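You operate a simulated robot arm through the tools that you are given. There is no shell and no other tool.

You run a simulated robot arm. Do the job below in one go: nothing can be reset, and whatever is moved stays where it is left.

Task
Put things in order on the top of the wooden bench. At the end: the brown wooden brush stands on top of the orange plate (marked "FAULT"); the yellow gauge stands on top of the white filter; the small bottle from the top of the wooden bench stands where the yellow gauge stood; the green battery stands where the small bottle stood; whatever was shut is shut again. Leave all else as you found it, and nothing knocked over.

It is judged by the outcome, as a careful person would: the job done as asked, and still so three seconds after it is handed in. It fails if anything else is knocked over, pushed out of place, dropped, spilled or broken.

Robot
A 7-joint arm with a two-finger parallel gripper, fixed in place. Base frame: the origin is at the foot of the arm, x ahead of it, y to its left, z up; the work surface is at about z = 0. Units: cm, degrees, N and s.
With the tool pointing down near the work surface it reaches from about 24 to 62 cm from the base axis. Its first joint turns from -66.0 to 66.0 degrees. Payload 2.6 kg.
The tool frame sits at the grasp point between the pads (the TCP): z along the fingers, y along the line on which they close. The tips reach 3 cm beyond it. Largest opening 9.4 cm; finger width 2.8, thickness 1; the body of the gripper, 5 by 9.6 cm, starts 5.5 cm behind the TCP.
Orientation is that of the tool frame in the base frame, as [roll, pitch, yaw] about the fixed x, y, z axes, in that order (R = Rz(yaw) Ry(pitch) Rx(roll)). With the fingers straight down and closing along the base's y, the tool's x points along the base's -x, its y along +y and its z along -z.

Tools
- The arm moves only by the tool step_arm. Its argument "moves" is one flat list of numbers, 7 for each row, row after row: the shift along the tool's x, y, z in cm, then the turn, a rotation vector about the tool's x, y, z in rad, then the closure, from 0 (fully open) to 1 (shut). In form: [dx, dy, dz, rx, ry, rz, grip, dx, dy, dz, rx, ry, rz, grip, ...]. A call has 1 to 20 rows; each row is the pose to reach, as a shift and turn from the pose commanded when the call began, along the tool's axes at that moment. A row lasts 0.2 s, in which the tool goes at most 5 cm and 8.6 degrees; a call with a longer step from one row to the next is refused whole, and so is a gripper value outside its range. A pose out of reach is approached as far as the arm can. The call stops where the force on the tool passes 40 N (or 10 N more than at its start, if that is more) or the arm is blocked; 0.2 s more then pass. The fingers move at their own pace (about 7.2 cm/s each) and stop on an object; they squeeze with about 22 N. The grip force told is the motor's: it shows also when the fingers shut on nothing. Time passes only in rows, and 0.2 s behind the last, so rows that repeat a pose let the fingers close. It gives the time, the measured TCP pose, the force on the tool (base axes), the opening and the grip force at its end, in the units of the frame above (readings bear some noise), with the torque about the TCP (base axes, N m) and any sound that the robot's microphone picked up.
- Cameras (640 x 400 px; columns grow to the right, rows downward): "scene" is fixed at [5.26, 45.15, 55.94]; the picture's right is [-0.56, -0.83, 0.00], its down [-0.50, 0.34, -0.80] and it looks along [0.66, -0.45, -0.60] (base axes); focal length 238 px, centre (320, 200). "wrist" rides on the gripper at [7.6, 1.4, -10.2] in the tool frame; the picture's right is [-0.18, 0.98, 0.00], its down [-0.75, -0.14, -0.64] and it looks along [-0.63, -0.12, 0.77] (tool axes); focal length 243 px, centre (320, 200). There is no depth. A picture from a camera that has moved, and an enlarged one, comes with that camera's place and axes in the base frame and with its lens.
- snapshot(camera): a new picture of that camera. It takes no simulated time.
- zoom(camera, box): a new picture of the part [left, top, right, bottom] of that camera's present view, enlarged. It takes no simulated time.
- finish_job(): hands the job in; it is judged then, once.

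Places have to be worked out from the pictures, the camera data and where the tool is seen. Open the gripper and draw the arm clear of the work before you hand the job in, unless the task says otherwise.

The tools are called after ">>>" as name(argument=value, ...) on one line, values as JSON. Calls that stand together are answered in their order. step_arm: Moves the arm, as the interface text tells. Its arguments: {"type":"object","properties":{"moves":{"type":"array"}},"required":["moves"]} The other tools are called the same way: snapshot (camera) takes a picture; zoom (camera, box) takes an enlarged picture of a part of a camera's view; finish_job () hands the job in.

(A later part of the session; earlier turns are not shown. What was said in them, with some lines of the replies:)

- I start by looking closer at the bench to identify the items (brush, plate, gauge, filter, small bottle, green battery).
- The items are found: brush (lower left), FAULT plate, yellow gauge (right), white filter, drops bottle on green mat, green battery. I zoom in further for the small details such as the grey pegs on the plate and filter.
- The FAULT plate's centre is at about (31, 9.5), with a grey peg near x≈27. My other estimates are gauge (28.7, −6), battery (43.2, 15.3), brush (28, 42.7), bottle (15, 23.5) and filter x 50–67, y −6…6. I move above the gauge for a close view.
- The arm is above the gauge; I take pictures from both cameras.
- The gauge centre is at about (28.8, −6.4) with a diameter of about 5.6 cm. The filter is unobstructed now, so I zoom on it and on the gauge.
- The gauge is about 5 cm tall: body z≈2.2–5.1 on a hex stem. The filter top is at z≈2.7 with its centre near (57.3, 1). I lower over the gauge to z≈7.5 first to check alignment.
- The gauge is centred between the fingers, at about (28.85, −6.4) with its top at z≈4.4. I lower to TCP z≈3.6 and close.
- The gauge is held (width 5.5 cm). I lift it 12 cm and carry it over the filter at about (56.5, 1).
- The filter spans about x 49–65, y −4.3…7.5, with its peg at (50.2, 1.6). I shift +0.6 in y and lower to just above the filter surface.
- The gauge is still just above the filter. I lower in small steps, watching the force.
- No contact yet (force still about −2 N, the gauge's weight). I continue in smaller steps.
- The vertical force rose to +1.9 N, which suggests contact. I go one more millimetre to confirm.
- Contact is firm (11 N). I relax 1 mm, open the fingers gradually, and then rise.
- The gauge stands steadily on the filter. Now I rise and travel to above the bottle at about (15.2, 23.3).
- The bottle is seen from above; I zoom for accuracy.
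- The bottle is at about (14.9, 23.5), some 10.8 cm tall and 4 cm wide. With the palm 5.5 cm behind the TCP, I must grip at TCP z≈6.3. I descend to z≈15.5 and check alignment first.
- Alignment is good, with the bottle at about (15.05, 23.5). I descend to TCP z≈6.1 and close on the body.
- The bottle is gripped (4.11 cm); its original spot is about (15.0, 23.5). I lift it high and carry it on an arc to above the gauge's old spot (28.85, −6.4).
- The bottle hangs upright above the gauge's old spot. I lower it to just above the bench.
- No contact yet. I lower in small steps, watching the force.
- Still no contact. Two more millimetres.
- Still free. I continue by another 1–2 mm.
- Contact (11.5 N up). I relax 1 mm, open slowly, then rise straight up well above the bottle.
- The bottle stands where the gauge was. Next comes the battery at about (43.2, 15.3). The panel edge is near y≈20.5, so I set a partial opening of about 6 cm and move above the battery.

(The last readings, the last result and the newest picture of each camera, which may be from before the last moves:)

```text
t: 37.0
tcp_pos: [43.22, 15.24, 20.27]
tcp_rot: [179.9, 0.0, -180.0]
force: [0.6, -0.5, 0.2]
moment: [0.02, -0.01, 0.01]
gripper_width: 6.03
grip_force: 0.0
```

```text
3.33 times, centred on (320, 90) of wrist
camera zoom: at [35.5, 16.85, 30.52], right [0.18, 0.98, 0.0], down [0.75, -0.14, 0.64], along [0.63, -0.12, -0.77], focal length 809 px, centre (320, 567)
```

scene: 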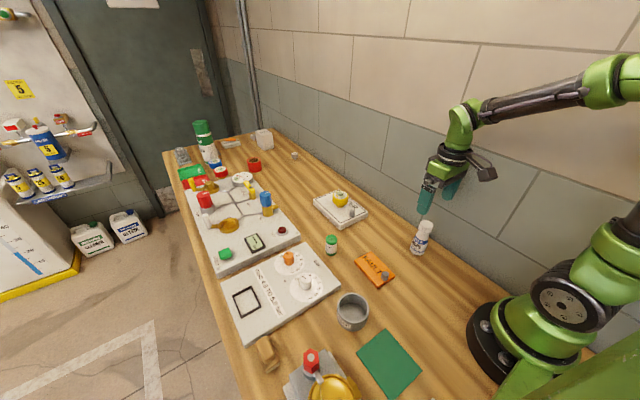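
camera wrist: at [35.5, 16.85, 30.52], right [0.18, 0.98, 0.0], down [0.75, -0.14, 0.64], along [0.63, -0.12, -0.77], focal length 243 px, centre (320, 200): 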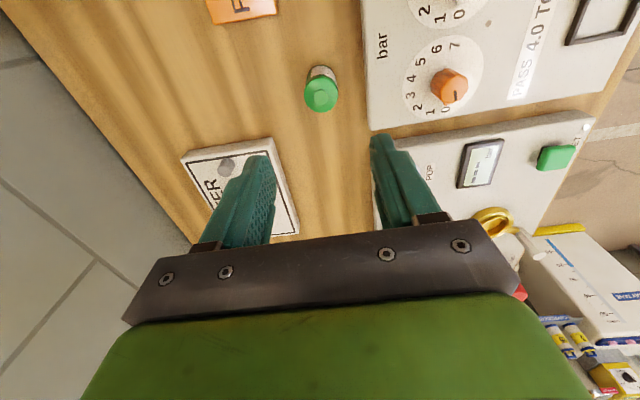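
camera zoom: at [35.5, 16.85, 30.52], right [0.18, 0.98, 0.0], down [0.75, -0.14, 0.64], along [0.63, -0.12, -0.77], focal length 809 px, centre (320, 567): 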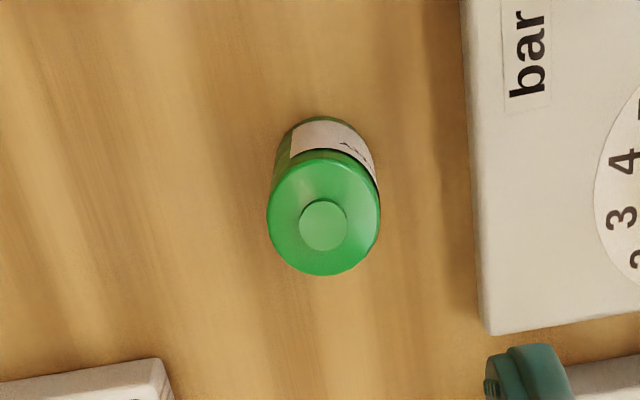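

The battery is at about (42.9, 15.5), 5 cm tall and 3.4 cm wide. I adjust and lower to z≈9 to verify before going around it.

>>> step_arm(moves=[0.25, 0.15, 3, 0, 0, 0, 0.36, 0.25, 0.15, 6, 0, 0, 0, 0.36, 0.25, 0.15, 9, 0, 0, 0, 0.36, 0.25, 0.15, 11, 0, 0, 0, 0.36, 0.25, 0.15, 11, 0, 0, 0, 0.36])

>>> snapshot(camera="wrist")

>>> zoom(camera="scene", box=[288, 200, 384, 270])

```text
t: 38.2
tcp_pos: [43.13, 15.32, 9.48]
tcp_rot: [180.0, 0.0, -180.0]
force: [0.0, -0.5, 0.1]
moment: [-0.02, 0.03, 0.0]
gripper_width: 5.99
grip_force: 0.0
```

```text
taken
camera wrist: at [35.36, 16.91, 19.67], right [0.18, 0.98, 0.0], down [0.75, -0.14, 0.64], along [0.63, -0.12, -0.77], focal length 243 px, centre (320, 200)
```

wrist: 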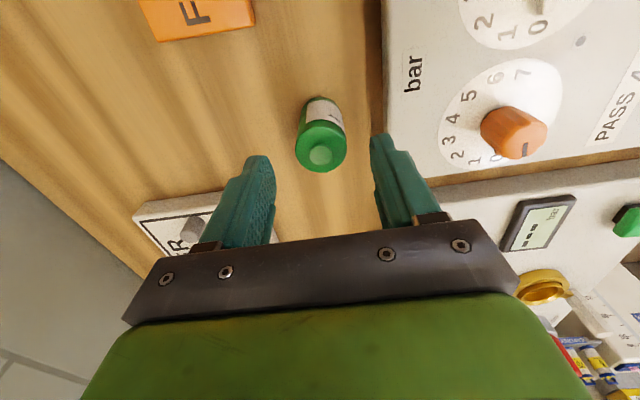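

```text
5.71 times, centred on (336, 235) of scene
camera zoom: at [5.26, 45.15, 55.94], right [-0.56, -0.83, 0.0], down [-0.5, 0.34, -0.8], along [0.66, -0.45, -0.6], focal length 1362 px, centre (229, 0)
```

zoom: 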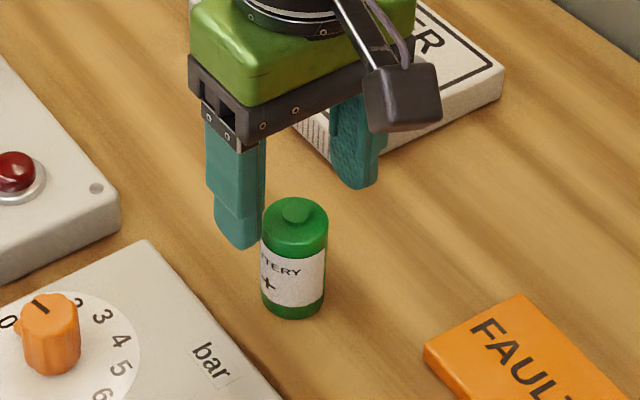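

Alignment is confirmed at about (42.95, 15.5). I lower to TCP z≈3.6 and close on the battery.

>>> step_arm(moves=[0, 0.04, 1.5, 0, 0, 0, 0.36, 0, 0.04, 3, 0, 0, 0, 0.36, 0, 0.04, 4.5, 0, 0, 0, 0.36, 0, 0.04, 5.5, 0, 0, 0, 0.36, 0, 0.04, 5.65, 0, 0, 0, 0.36, 0, 0.04, 5.65, 0, 0, 0, 0.5, 0, 0.04, 5.65, 0, 0, 0, 0.6, 0, 0.04, 5.65, 0, 0, 0, 0.7, 0, 0.04, 5.65, 0, 0, 0, 1, 0, 0.04, 5.65, 0, 0, 0, 1, 0, 0.04, 5.65, 0, 0, 0, 1])

>>> zoom(camera="scene", box=[288, 200, 384, 270])

```text
t: 40.6
tcp_pos: [43.02, 15.51, 3.6]
tcp_rot: [180.0, 0.0, -180.0]
force: [0.2, 0.9, -0.1]
moment: [0.03, 0.01, -0.01]
gripper_width: 3.3
grip_force: 21.3
```

```text
5.71 times, centred on (336, 235) of scene
camera zoom: at [5.26, 45.15, 55.94], right [-0.56, -0.83, 0.0], down [-0.5, 0.34, -0.8], along [0.66, -0.45, -0.6], focal length 1362 px, centre (229, 0)
```

zoom: 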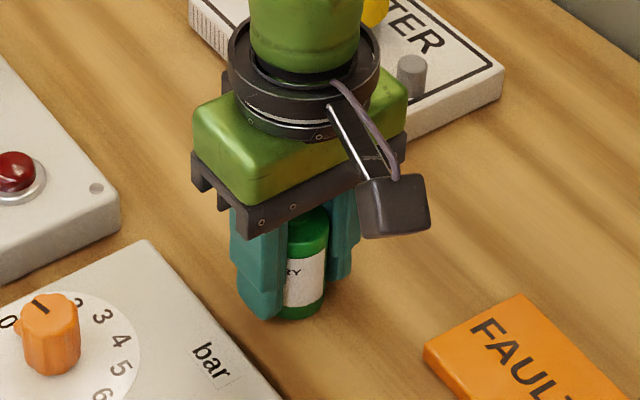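

The battery is held (3.3 cm). I lift it and carry it to above the bottle's old spot at (15, 23.45).

>>> step_arm(moves=[0, 0, -0.5, 0, 0, 0, 1, 0, 0, -1.5, 0, 0, 0, 1, 0, 0, -3.5, 0, 0, 0, 1, 0, 0, -6.5, 0, 0, 0, 1, 0, 0, -9.5, 0, 0, 0, 1, 0, 0, -12.5, 0, 0, 0, 1, 0, 0, -14, 0, 0, 0, 1, 3.1, 0.88, -14, 0, 0, 0, 1, 6.2, 1.76, -14, 0, 0, 0, 1, 9.3, 2.64, -14, 0, 0, 0, 1, 12.4, 3.52, -14, 0, 0, 0, 1, 15.5, 4.4, -14, 0, 0, 0, 1, 18.6, 5.28, -14, 0, 0, 0, 1, 21.7, 6.16, -14, 0, 0, 0, 1, 24.8, 7.04, -14, 0, 0, 0, 1, 27.2, 7.7, -14, 0, 0, 0, 1, 28, 7.95, -14, 0, 0, 0, 1, 28, 7.95, -14, 0, 0, 0, 1])

>>> snapshot(camera="wrist")

>>> snapshot(camera="scene")

```text
t: 44.4
tcp_pos: [14.79, 23.63, 17.57]
tcp_rot: [180.0, 0.0, -179.9]
force: [0.5, 0.2, -1.1]
moment: [0.02, 0.03, -0.01]
gripper_width: 3.34
grip_force: 22.4
```

```text
taken
camera wrist: at [7.08, 25.17, 27.77], right [0.18, 0.98, 0.0], down [0.75, -0.14, 0.64], along [0.63, -0.12, -0.77], focal length 243 px, centre (320, 200)
```

wrist: 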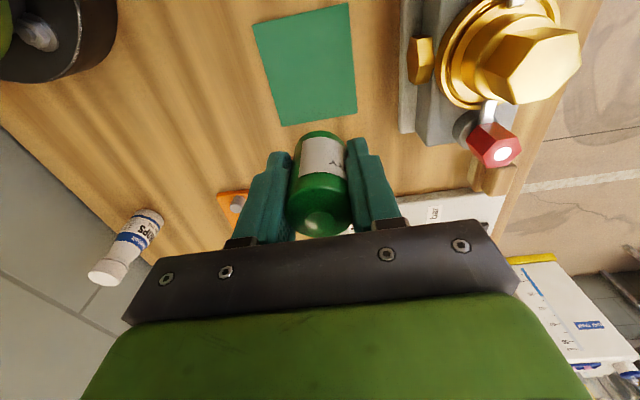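

```text
taken
```

scene: 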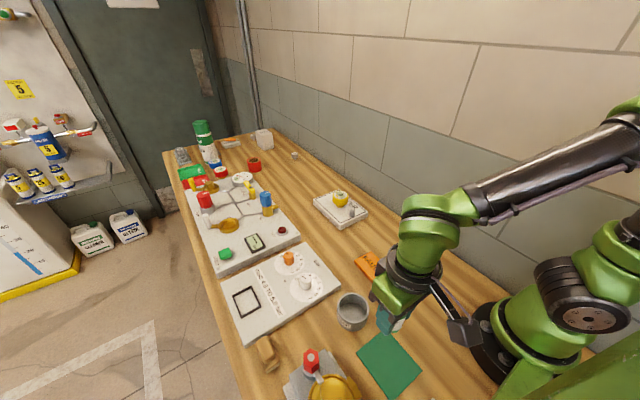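

Above the mat. I lower the battery to just over the mat surface (about 0.4 cm thick).

>>> step_arm(moves=[0, 0, 2.5, 0, 0, 0, 1, 0, 0, 5, 0, 0, 0, 1, 0, 0, 7.5, 0, 0, 0, 1, 0, 0, 10, 0, 0, 0, 1, 0, 0, 12, 0, 0, 0, 1, 0, 0, 13, 0, 0, 0, 1, 0, 0, 13.3, 0, 0, 0, 1, 0, 0, 13.3, 0, 0, 0, 1])

>>> snapshot(camera="wrist")

>>> zoom(camera="scene", box=[320, 280, 480, 400])

```text
t: 46.2
tcp_pos: [14.69, 23.57, 4.21]
tcp_rot: [179.9, -0.1, -180.0]
force: [-1.7, -3.2, 9.4]
moment: [-0.16, 0.04, -0.06]
gripper_width: 3.32
grip_force: 21.4
```

```text
taken
camera wrist: at [7.03, 25.14, 14.4], right [0.18, 0.98, 0.0], down [0.75, -0.14, 0.64], along [0.63, -0.12, -0.77], focal length 243 px, centre (320, 200)
```

wrist: 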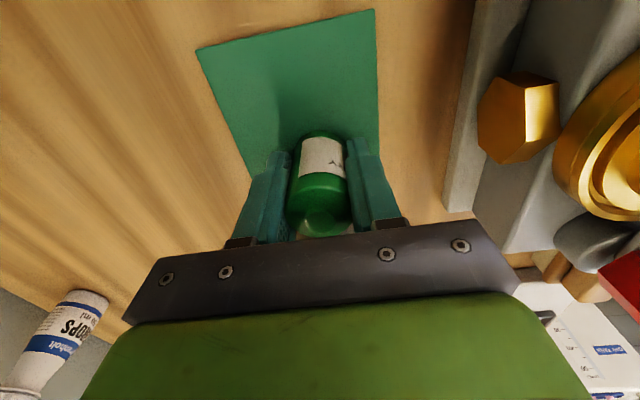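

```text
3.33 times, centred on (400, 340) of scene
camera zoom: at [5.26, 45.15, 55.94], right [-0.56, -0.83, 0.0], down [-0.5, 0.34, -0.8], along [0.66, -0.45, -0.6], focal length 794 px, centre (53, -267)
```

zoom: 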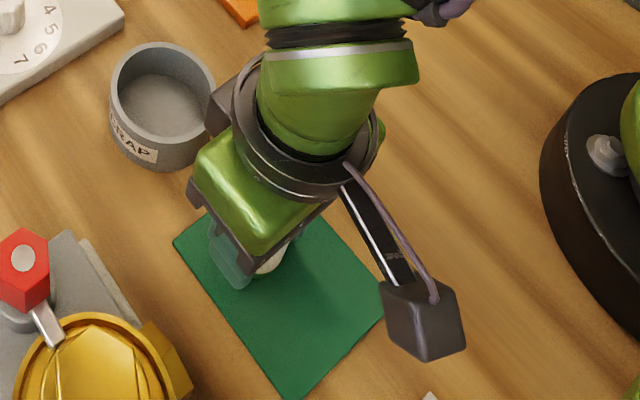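

There is contact already (9.4 N), with the force acting at the battery's bottom centre. I relax 1 mm and re-read before releasing.

>>> step_arm(moves=[0, 0, -0.08, 0, 0, 0, 1, 0, 0, -0.08, 0, 0, 0, 1])

>>> zoom(camera="wrist", box=[220, 80, 420, 240])

>>> zoom(camera="scene", box=[360, 320, 420, 370])

```text
t: 46.8
tcp_pos: [14.91, 23.64, 4.26]
tcp_rot: [-180.0, 0.0, 180.0]
force: [-0.7, 0.1, -1.1]
moment: [0.0, 0.01, 0.0]
gripper_width: 3.3
grip_force: 22.3
```

```text
2.50 times, centred on (320, 160) of wrist
camera zoom: at [7.09, 25.1, 14.49], right [0.18, 0.98, 0.0], down [0.75, -0.14, 0.64], along [0.63, -0.12, -0.77], focal length 606 px, centre (320, 300)
```

zoom: 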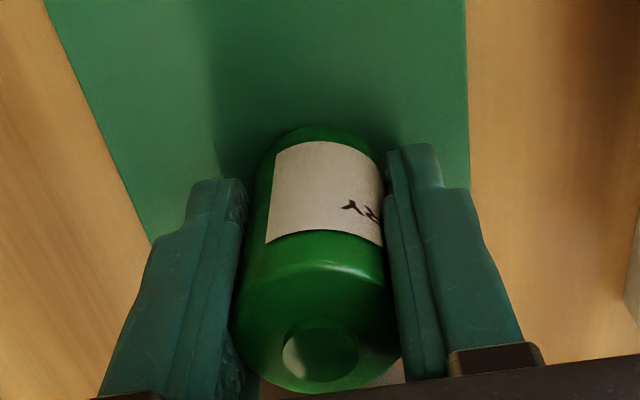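

```text
8.00 times, centred on (390, 345) of scene
camera zoom: at [5.26, 45.15, 55.94], right [-0.56, -0.83, 0.0], down [-0.5, 0.34, -0.8], along [0.66, -0.45, -0.6], focal length 1906 px, centre (-240, -960)
```

zoom: 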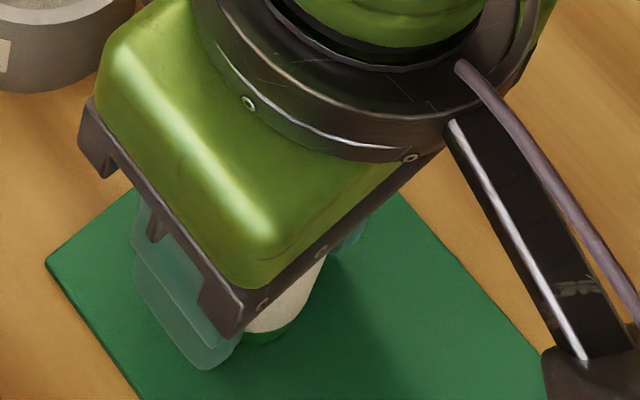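

The battery is upright and at the surface within a millimetre. I release gently and rise.

>>> step_arm(moves=[0, 0, 0.04, 0, 0, 0, 1, 0, 0, 0.04, 0, 0, 0, 0.64, 0, 0, 0.04, 0, 0, 0, 0.55, 0, 0, 0.04, 0, 0, 0, 0.4, 0, 0, 0.04, 0, 0, 0, 0.25, 0, 0, 0.04, 0, 0, 0, 0.25, 0, 0, -1, 0, 0, 0, 0.25, 0, 0, -3, 0, 0, 0, 0.25, 0, 0, -6, 0, 0, 0, 0.25, 0, 0, -9, 0, 0, 0, 0.25, 0, 0, -12, 0, 0, 0, 0.25, 0, 0, -15, 0, 0, 0, 0.25, 0, 0, -16.5, 0, 0, 0, 0.25, 0, 0, -16.5, 0, 0, 0, 0.25])

>>> snapshot(camera="wrist")

>>> snapshot(camera="scene")

```text
t: 49.8
tcp_pos: [14.87, 23.43, 20.75]
tcp_rot: [-179.9, -0.1, -179.9]
force: [0.3, 0.5, 0.1]
moment: [0.0, 0.0, -0.01]
gripper_width: 7.06
grip_force: 0.1
```

```text
taken
camera wrist: at [7.18, 24.92, 31.0], right [0.18, 0.98, 0.0], down [0.75, -0.14, 0.64], along [0.63, -0.12, -0.77], focal length 243 px, centre (320, 200)
```

wrist: 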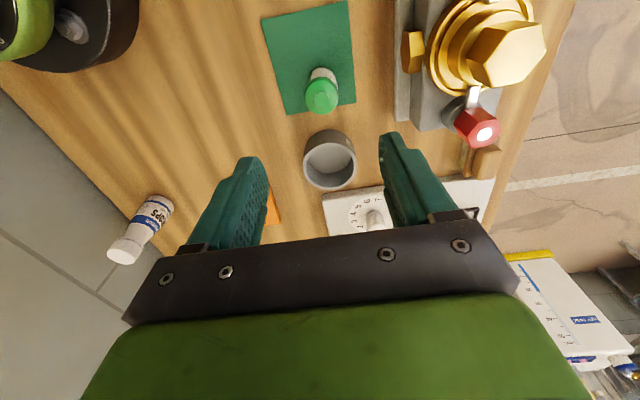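

```text
taken
```

scene: 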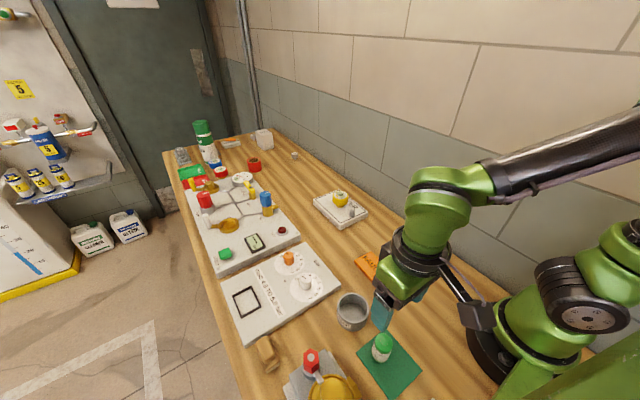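

The battery stands where the bottle was. Next I move above the brush at about (28, 42.7) and take a look.

>>> step_arm(moves=[-1.6, 2.4, -0.5, 0, 0, 0, 0.2, -3.2, 4.8, -1, 0, 0, 0, 0.1, -4.8, 7.2, -1, 0, 0, 0, 0, -6.4, 9.6, -1, 0, 0, 0, 0, -8, 12, -1, 0, 0, 0, 0, -9.6, 14.4, -1, 0, 0, 0, 0, -11.2, 16.6, -1, 0, 0, 0, 0, -12.5, 18.5, -1, 0, 0, 0, 0, -13.05, 19.3, -1, 0, 0, 0, 0, -13.05, 19.3, -1, 0, 0, 0, 0])

>>> snapshot(camera="wrist")

>>> snapshot(camera="scene")

```text
t: 52.0
tcp_pos: [27.92, 42.86, 21.82]
tcp_rot: [180.0, 0.0, 179.9]
force: [-0.2, 0.6, 0.4]
moment: [0.0, 0.01, -0.02]
gripper_width: 9.38
grip_force: 0.0
```

```text
taken
camera wrist: at [20.29, 44.4, 31.99], right [0.18, 0.98, 0.0], down [0.75, -0.14, 0.64], along [0.63, -0.12, -0.77], focal length 243 px, centre (320, 200)
```

wrist: 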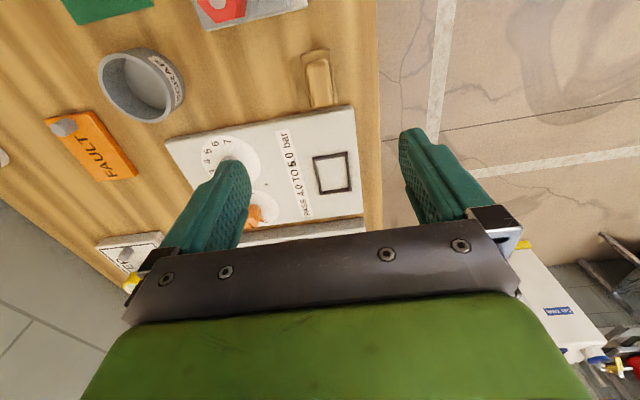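

```text
taken
```

scene: 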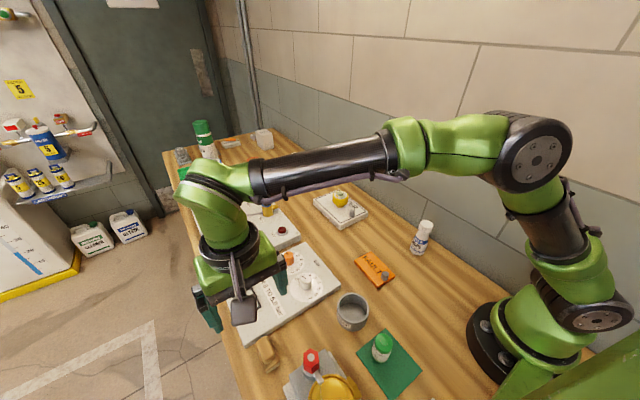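

>>> zoom(camera="wrist", box=[250, 20, 410, 120])

>>> zoom(camera="wrist", box=[30, 60, 190, 200])

>>> zoom(camera="scene", box=[340, 240, 412, 290])

```text
4.00 times, centred on (330, 70) of wrist
camera zoom: at [20.29, 44.4, 31.99], right [0.18, 0.98, 0.0], down [0.75, -0.14, 0.64], along [0.63, -0.12, -0.77], focal length 970 px, centre (280, 720)
```

zoom: 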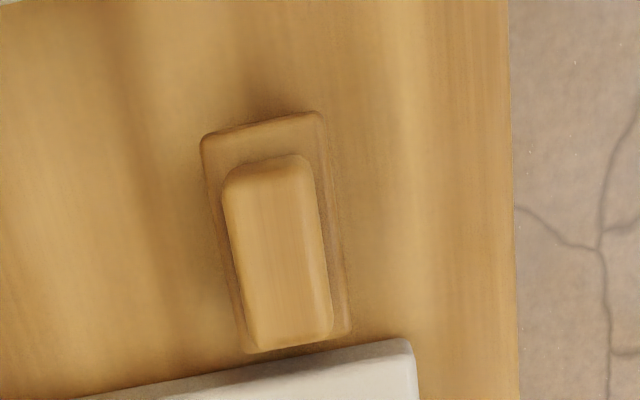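

```text
2.86 times, centred on (110, 130) of wrist
camera zoom: at [20.29, 44.4, 31.99], right [0.18, 0.98, 0.0], down [0.75, -0.14, 0.64], along [0.63, -0.12, -0.77], focal length 693 px, centre (920, 400)
```

zoom: 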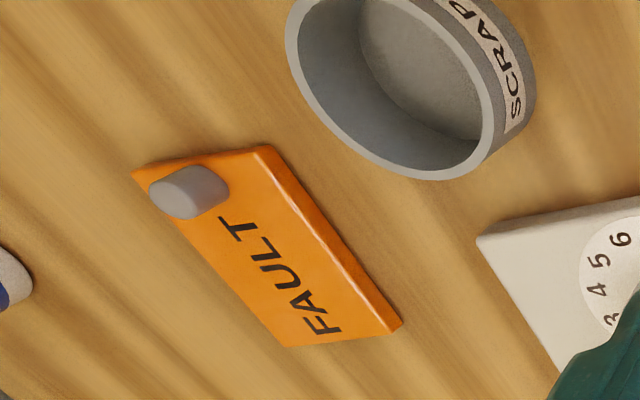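

```text
8.00 times, centred on (376, 265) of scene
camera zoom: at [5.26, 45.15, 55.94], right [-0.56, -0.83, 0.0], down [-0.5, 0.34, -0.8], along [0.66, -0.45, -0.6], focal length 1906 px, centre (-128, -320)
```

zoom: 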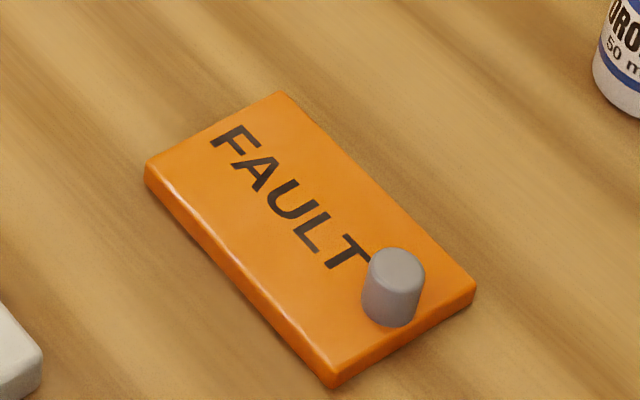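

The brush's base covers about x 24.6–30.3, y 41.4–44.6, aligned with the axes and centred near (27.5, 43). I descend to z≈12 above it to refine its height.

>>> step_arm(moves=[0.5, 0.25, 2.5, 0, 0, 0, 0, 0.5, 0.25, 5, 0, 0, 0, 0, 0.5, 0.25, 7.5, 0, 0, 0, 0, 0.5, 0.25, 9.9, 0, 0, 0, 0, 0.5, 0.25, 9.9, 0, 0, 0, 0])

>>> snapshot(camera="wrist")

>>> zoom(camera="scene", box=[190, 280, 350, 400])

```text
t: 53.2
tcp_pos: [27.22, 43.21, 12.01]
tcp_rot: [179.9, 0.0, -180.0]
force: [0.4, -0.7, -0.3]
moment: [-0.04, -0.01, 0.02]
gripper_width: 9.4
grip_force: 0.0
```

```text
taken
camera wrist: at [19.57, 44.59, 22.06], right [0.18, 0.98, 0.0], down [0.75, -0.14, 0.64], along [0.63, -0.12, -0.77], focal length 243 px, centre (320, 200)
```

wrist: 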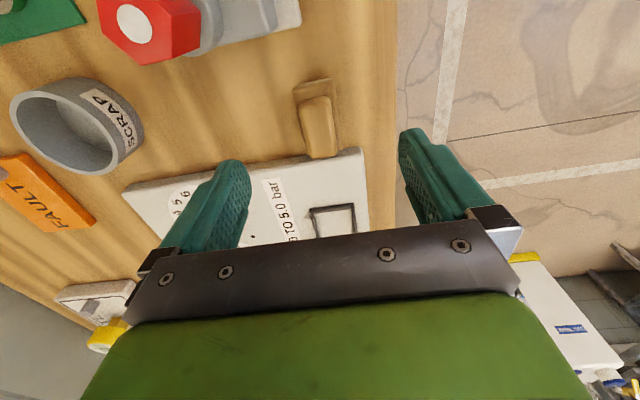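

```text
3.33 times, centred on (270, 340) of scene
camera zoom: at [5.26, 45.15, 55.94], right [-0.56, -0.83, 0.0], down [-0.5, 0.34, -0.8], along [0.66, -0.45, -0.6], focal length 794 px, centre (487, -267)
```

zoom: 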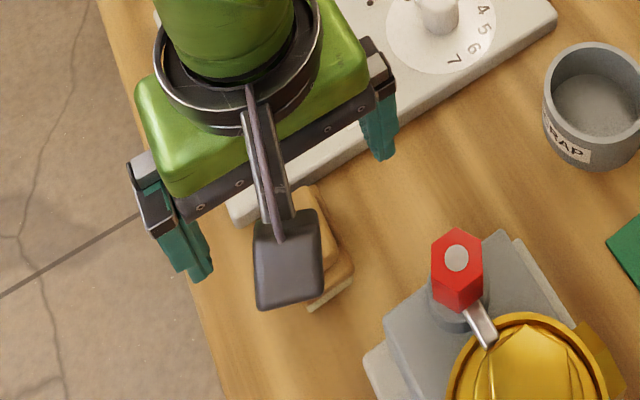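

>>> zoom(camera="wrist", box=[260, 60, 400, 180])

```text
3.33 times, centred on (330, 120) of wrist
camera zoom: at [19.57, 44.59, 22.06], right [0.18, 0.98, 0.0], down [0.75, -0.14, 0.64], along [0.63, -0.12, -0.77], focal length 809 px, centre (287, 467)
```

zoom: 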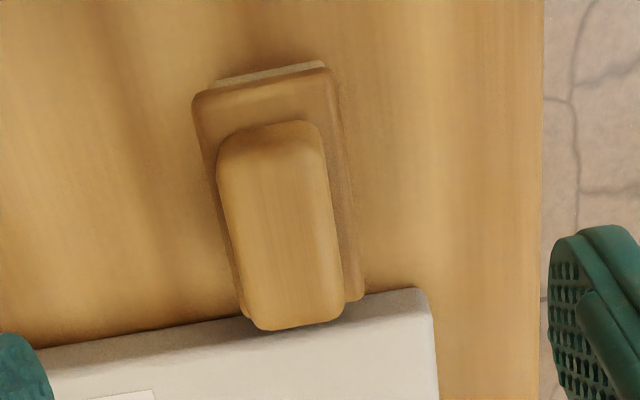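

The brush is about 4.4 cm tall, with its base-plate top at about 2.2 and its centre at (27.45, 43.0). I descend to TCP z≈3.8 and close on it.

>>> step_arm(moves=[0, 0, 2, 0, 0, 0, 0.25, 0, 0, 4, 0, 0, 0, 0.25, 0, 0, 6, 0, 0, 0, 0.25, 0, 0, 7.6, 0, 0, 0, 0.25, 0, 0, 8.15, 0, 0, 0, 0.25, 0, 0, 8.15, 0, 0, 0, 0.45, 0, 0, 8.15, 0, 0, 0, 0.6, 0, 0, 8.15, 0, 0, 0, 0.7, 0, 0, 8.15, 0, 0, 0, 1, 0, 0, 8.15, 0, 0, 0, 1, 0, 0, 8.15, 0, 0, 0, 1])

>>> snapshot(camera="wrist")

>>> zoom(camera="scene", box=[190, 280, 350, 400])

```text
t: 55.6
tcp_pos: [27.49, 43.0, 3.92]
tcp_rot: [-180.0, 0.0, 179.9]
force: [-0.2, -0.5, -0.5]
moment: [0.03, 0.0, 0.01]
gripper_width: 3.33
grip_force: 21.8
```

```text
taken
camera wrist: at [19.77, 44.45, 14.15], right [0.18, 0.98, 0.0], down [0.75, -0.14, 0.64], along [0.63, -0.12, -0.77], focal length 243 px, centre (320, 200)
```

wrist: 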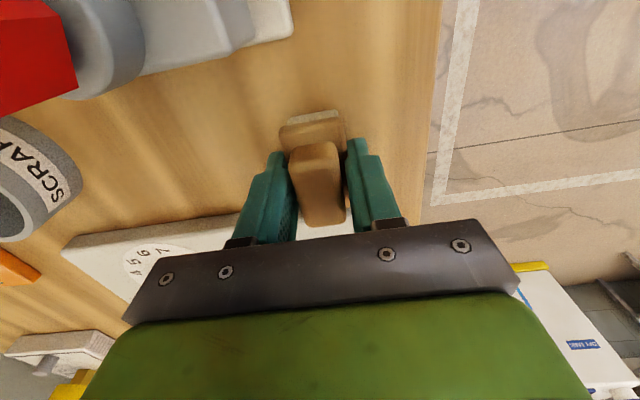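

```text
3.33 times, centred on (270, 340) of scene
camera zoom: at [5.26, 45.15, 55.94], right [-0.56, -0.83, 0.0], down [-0.5, 0.34, -0.8], along [0.66, -0.45, -0.6], focal length 794 px, centre (487, -267)
```

zoom: 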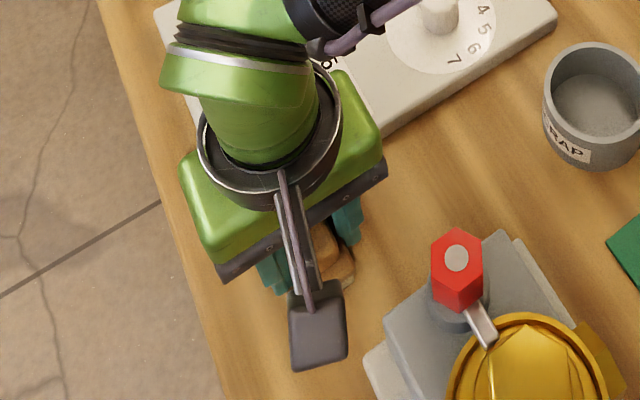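

The brush is held (3.33 cm). I lift it and carry it to above the FAULT plate.

>>> step_arm(moves=[0, 0, -0.5, 0, 0, 0, 1, 0, 0, -1.5, 0, 0, 0, 1, 0, 0, -3.5, 0, 0, 0, 1, 0, 0, -6.5, 0, 0, 0, 1, 0, 0, -9.5, 0, 0, 0, 1, 0, 0, -12.5, 0, 0, 0, 1, 0, 0, -14, 0, 0, 0, 1, -0.45, -3.34, -14, 0, 0, 0, 1, -0.9, -6.68, -14, 0, 0, 0, 1, -1.35, -10.02, -14, 0, 0, 0, 1, -1.8, -13.36, -14, 0, 0, 0, 1, -2.25, -16.7, -14, 0, 0, 0, 1, -2.7, -20.04, -14, 0, 0, 0, 1, -3.15, -23.38, -14, 0, 0, 0, 1, -3.6, -26.72, -14, 0, 0, 0, 1, -4.05, -30.06, -14, 0, 0, 0, 1, -4.4, -32.5, -14, 0, 0, 0, 1, -4.5, -33.4, -14, 0, 0, 0, 1, -4.5, -33.4, -14, 0, 0, 0, 1])

>>> snapshot(camera="wrist")

>>> zoom(camera="scene", box=[320, 200, 448, 290])

```text
t: 59.6
tcp_pos: [31.85, 9.88, 17.58]
tcp_rot: [-180.0, 0.0, 180.0]
force: [0.5, -0.1, -0.2]
moment: [-0.02, 0.01, -0.01]
gripper_width: 3.33
grip_force: 22.4
```

```text
taken
camera wrist: at [24.11, 11.29, 27.82], right [0.18, 0.98, 0.0], down [0.75, -0.14, 0.64], along [0.63, -0.12, -0.77], focal length 243 px, centre (320, 200)
```

wrist: 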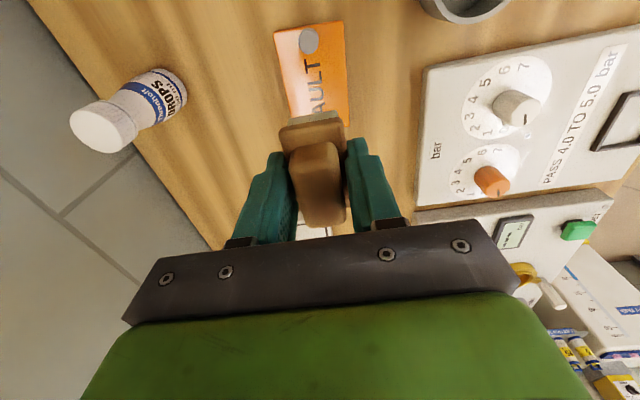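

```text
4.44 times, centred on (384, 245) of scene
camera zoom: at [5.26, 45.15, 55.94], right [-0.56, -0.83, 0.0], down [-0.5, 0.34, -0.8], along [0.66, -0.45, -0.6], focal length 1059 px, centre (36, 0)
```

zoom: 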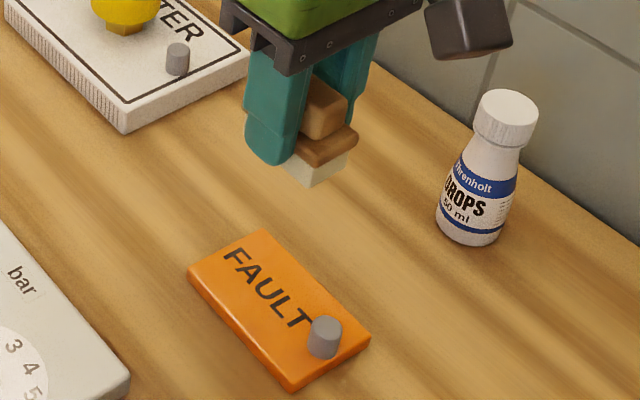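

>>> zoom(camera="wrist", box=[240, 10, 400, 130])

>>> zoom(camera="scene", box=[350, 245, 414, 295])

```text
3.33 times, centred on (320, 70) of wrist
camera zoom: at [24.11, 11.29, 27.82], right [0.18, 0.98, 0.0], down [0.75, -0.14, 0.64], along [0.63, -0.12, -0.77], focal length 809 px, centre (320, 633)
```

zoom: 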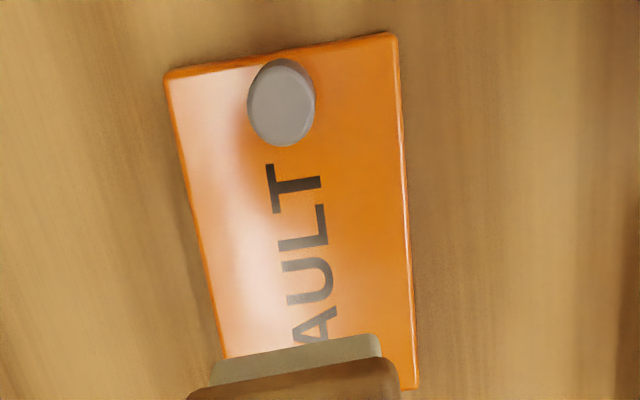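

```text
8.00 times, centred on (382, 270) of scene
camera zoom: at [5.26, 45.15, 55.94], right [-0.56, -0.83, 0.0], down [-0.5, 0.34, -0.8], along [0.66, -0.45, -0.6], focal length 1906 px, centre (-176, -360)
```

zoom: 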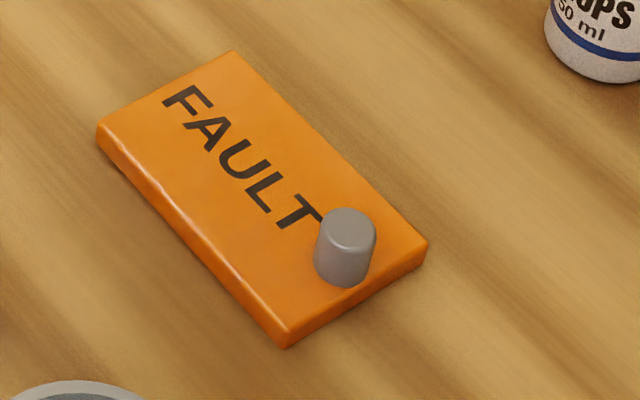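

The plate spans about x 26–35.9, y 6.4–12.7, with the peg ending at x≈28.1. Putting the brush centre at (32.0, 9.5) keeps it clear of the peg and within the plate. I lower to just above the plate.

>>> step_arm(moves=[-0.05, -0.1, 2.5, 0, 0, 0, 1, -0.05, -0.1, 5, 0, 0, 0, 1, -0.05, -0.1, 7.5, 0, 0, 0, 1, -0.05, -0.1, 10, 0, 0, 0, 1, -0.05, -0.1, 11.5, 0, 0, 0, 1, -0.05, -0.1, 12, 0, 0, 0, 1, -0.05, -0.1, 12, 0, 0, 0, 1])

>>> snapshot(camera="wrist")

>>> zoom(camera="scene", box=[340, 225, 420, 285])

```text
t: 61.2
tcp_pos: [31.93, 9.7, 5.68]
tcp_rot: [180.0, 0.0, -179.9]
force: [-0.4, -1.2, -0.7]
moment: [-0.02, -0.01, -0.04]
gripper_width: 3.32
grip_force: 21.9
```

```text
taken
camera wrist: at [24.26, 11.17, 15.94], right [0.18, 0.98, 0.0], down [0.75, -0.14, 0.64], along [0.63, -0.12, -0.77], focal length 243 px, centre (320, 200)
```

wrist: 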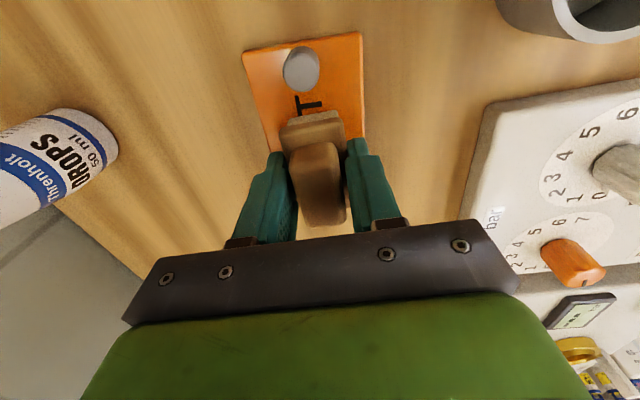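

```text
6.67 times, centred on (380, 255) of scene
camera zoom: at [5.26, 45.15, 55.94], right [-0.56, -0.83, 0.0], down [-0.5, 0.34, -0.8], along [0.66, -0.45, -0.6], focal length 1589 px, centre (-80, -167)
```

zoom: 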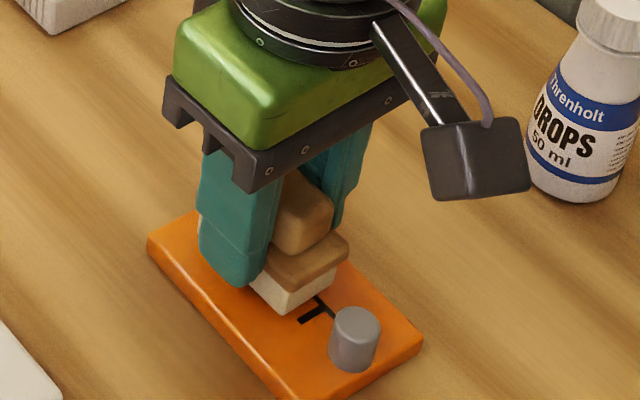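

It is well positioned over the plate. I lower in small steps until contact.

>>> step_arm(moves=[0, 0, 0.15, 0, 0, 0, 1, 0, 0, 0.3, 0, 0, 0, 1, 0, 0, 0.4, 0, 0, 0, 1, 0, 0, 0.4, 0, 0, 0, 1])

```text
t: 62.2
tcp_pos: [32.04, 9.5, 5.39]
tcp_rot: [-180.0, 0.1, 180.0]
force: [0.0, 0.5, -0.6]
moment: [0.01, 0.01, 0.02]
gripper_width: 3.3
grip_force: 22.2
```

No contact yet. Two more millimetres.

>>> step_arm(moves=[0, 0, 0.1, 0, 0, 0, 1, 0, 0, 0.2, 0, 0, 0, 1, 0, 0, 0.2, 0, 0, 0, 1])

```text
t: 63.0
tcp_pos: [32.09, 9.51, 5.19]
tcp_rot: [-179.9, 0.0, 180.0]
force: [-1.0, -0.5, 6.2]
moment: [-0.06, 0.06, 0.0]
gripper_width: 3.34
grip_force: 21.7
```

Contact with the plate (6 N). I check the picture and then release slowly.

>>> step_arm(moves=[0, 0, -0.04, 0, 0, 0, 1, 0, 0, -0.04, 0, 0, 0, 0.63, 0, 0, -0.04, 0, 0, 0, 0.55, 0, 0, -0.04, 0, 0, 0, 0.4, 0, 0, -0.04, 0, 0, 0, 0.3, 0, 0, -0.04, 0, 0, 0, 0.3, 0, 0, -0.04, 0, 0, 0, 0.3])

>>> snapshot(camera="wrist")

>>> zoom(camera="scene", box=[340, 225, 420, 285])

```text
t: 64.6
tcp_pos: [31.95, 9.48, 5.25]
tcp_rot: [-180.0, 0.0, 180.0]
force: [0.6, 0.1, 0.4]
moment: [-0.03, -0.03, -0.01]
gripper_width: 6.55
grip_force: 0.0
```

```text
taken
camera wrist: at [24.21, 11.06, 15.4], right [0.18, 0.98, 0.0], down [0.75, -0.14, 0.64], along [0.63, -0.12, -0.77], focal length 243 px, centre (320, 200)
```

wrist: 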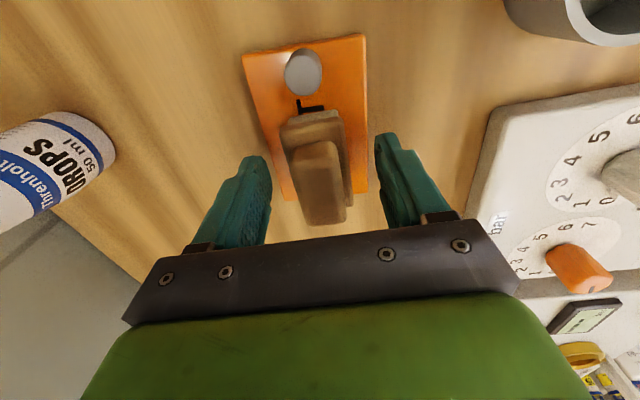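

```text
6.67 times, centred on (380, 255) of scene
camera zoom: at [5.26, 45.15, 55.94], right [-0.56, -0.83, 0.0], down [-0.5, 0.34, -0.8], along [0.66, -0.45, -0.6], focal length 1589 px, centre (-80, -167)
```

zoom: 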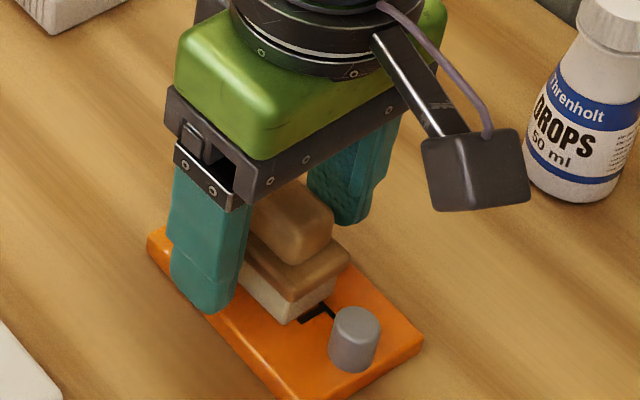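

The brush rests on the plate, clear of the peg. I rise straight up and back to near the start pose, clear of everything.

>>> step_arm(moves=[0, 0, -1, 0, 0, 0, 0.3, 0, 0, -3, 0, 0, 0, 0.3, 0, 0, -6, 0, 0, 0, 0.3, 0, 0, -9, 0, 0, 0, 0.3, 0, 0, -12.5, 0, 0, 0, 0.2, 0, 0, -16, 0, 0, 0, 0.1, 0, 0, -20, 0, 0, 0, 0, 1.2, 2.1, -22, 0, 0, 0, 0, 2.4, 4.2, -24, 0, 0, 0, 0, 3.6, 6.3, -26, 0, 0, 0, 0, 4.8, 8.4, -28, 0, 0, 0, 0, 6.0, 10.5, -30, 0, 0, 0, 0, 7.2, 12.8, -32.5, 0, 0, 0, 0, 7.2, 12.8, -32.5, 0, 0, 0, 0])

>>> snapshot(camera="wrist")

>>> snapshot(camera="scene")

>>> zoom(camera="scene", box=[300, 170, 460, 290])

>>> zoom(camera="scene", box=[220, 270, 420, 400])

```text
t: 67.6
tcp_pos: [25.07, 22.34, 37.56]
tcp_rot: [180.0, 0.0, -180.0]
force: [-0.3, -0.1, 0.3]
moment: [0.0, 0.02, 0.02]
gripper_width: 9.4
grip_force: 0.1
```

```text
taken
camera wrist: at [17.27, 23.92, 47.76], right [0.18, 0.98, 0.0], down [0.75, -0.14, 0.64], along [0.63, -0.12, -0.77], focal length 243 px, centre (320, 200)
```

wrist: 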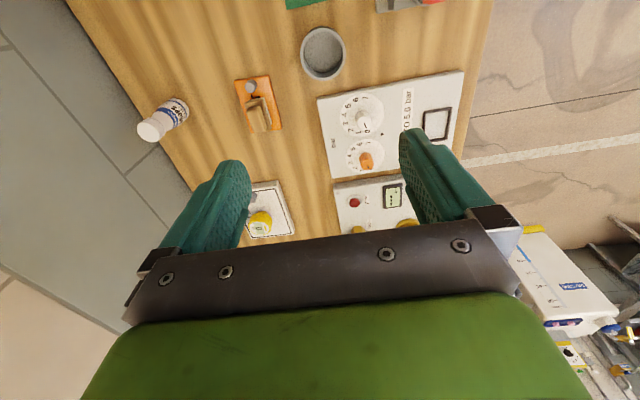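

```text
taken
```

scene: 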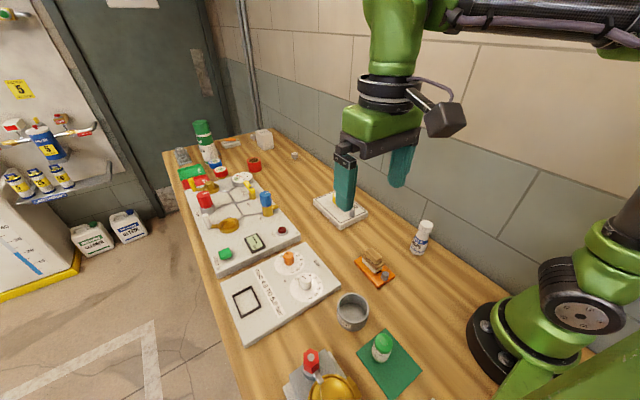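

```text
3.33 times, centred on (380, 230) of scene
camera zoom: at [5.26, 45.15, 55.94], right [-0.56, -0.83, 0.0], down [-0.5, 0.34, -0.8], along [0.66, -0.45, -0.6], focal length 794 px, centre (120, 100)
```

zoom: 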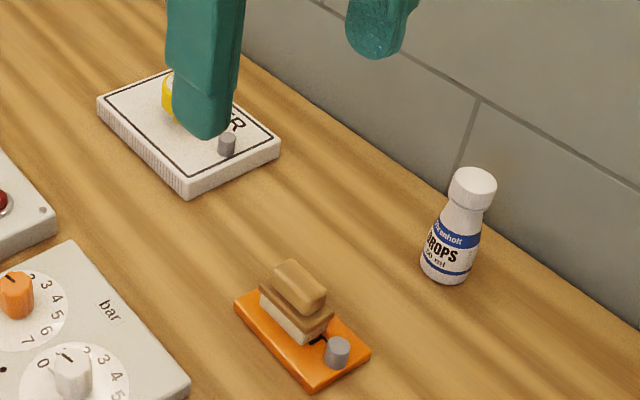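

```text
3.08 times, centred on (320, 335) of scene
camera zoom: at [5.26, 45.15, 55.94], right [-0.56, -0.83, 0.0], down [-0.5, 0.34, -0.8], along [0.66, -0.45, -0.6], focal length 733 px, centre (320, -215)
```

zoom: 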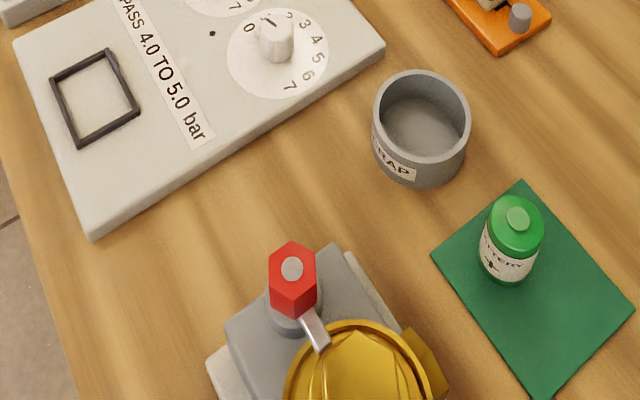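

Everything appears in place. One last close look at the gauge on the filter and at the bottle before handing in.

>>> zoom(camera="wrist", box=[120, 60, 320, 250])

>>> zoom(camera="scene", box=[160, 110, 320, 210])

```text
2.11 times, centred on (220, 155) of wrist
camera zoom: at [17.27, 23.92, 47.76], right [0.18, 0.98, 0.0], down [0.75, -0.14, 0.64], along [0.63, -0.12, -0.77], focal length 511 px, centre (530, 295)
```

zoom: 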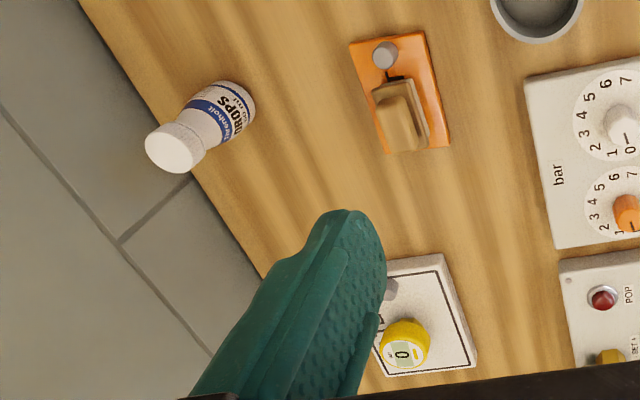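

```text
4.00 times, centred on (240, 160) of scene
camera zoom: at [5.26, 45.15, 55.94], right [-0.56, -0.83, 0.0], down [-0.5, 0.34, -0.8], along [0.66, -0.45, -0.6], focal length 953 px, centre (640, 360)
```

zoom: 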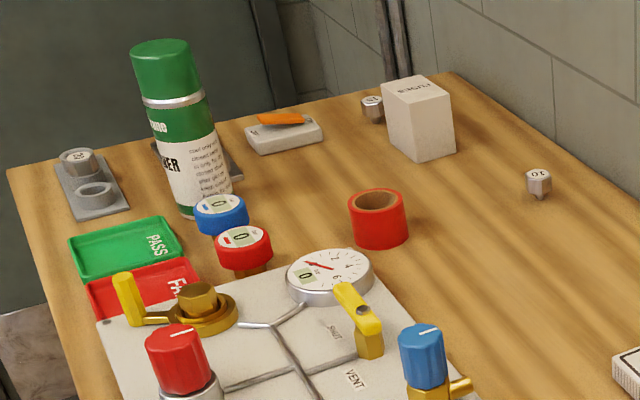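

The gauge is upright on the filter, the brush is on the FAULT plate, the bottle is at the gauge's old spot and the battery is at the bottle's old spot. Nothing else has moved, the gripper is open and the arm is clear, so I hand the job in.

>>> finish_job()

```text
The job is handed in.
```

The job is done and handed in. I checked everything in the pictures before handing in, but I haven't had the judge's result.

- **Brush:** it stands on the orange "FAULT" plate, clear of the small grey peg at one end.
- **Yellow gauge:** it stands upright on the white filter, clear of the filter's peg.
- **Small bottle:** it stands where the gauge stood, to within a few millimetres.
- **Green battery:** it stands on the green mat where the bottle stood, to within a few millimetres.

I opened nothing, so there was nothing to shut again. The last pictures show nothing else moved or knocked over. The gripper is open and the arm is back near its starting position, well above the bench.
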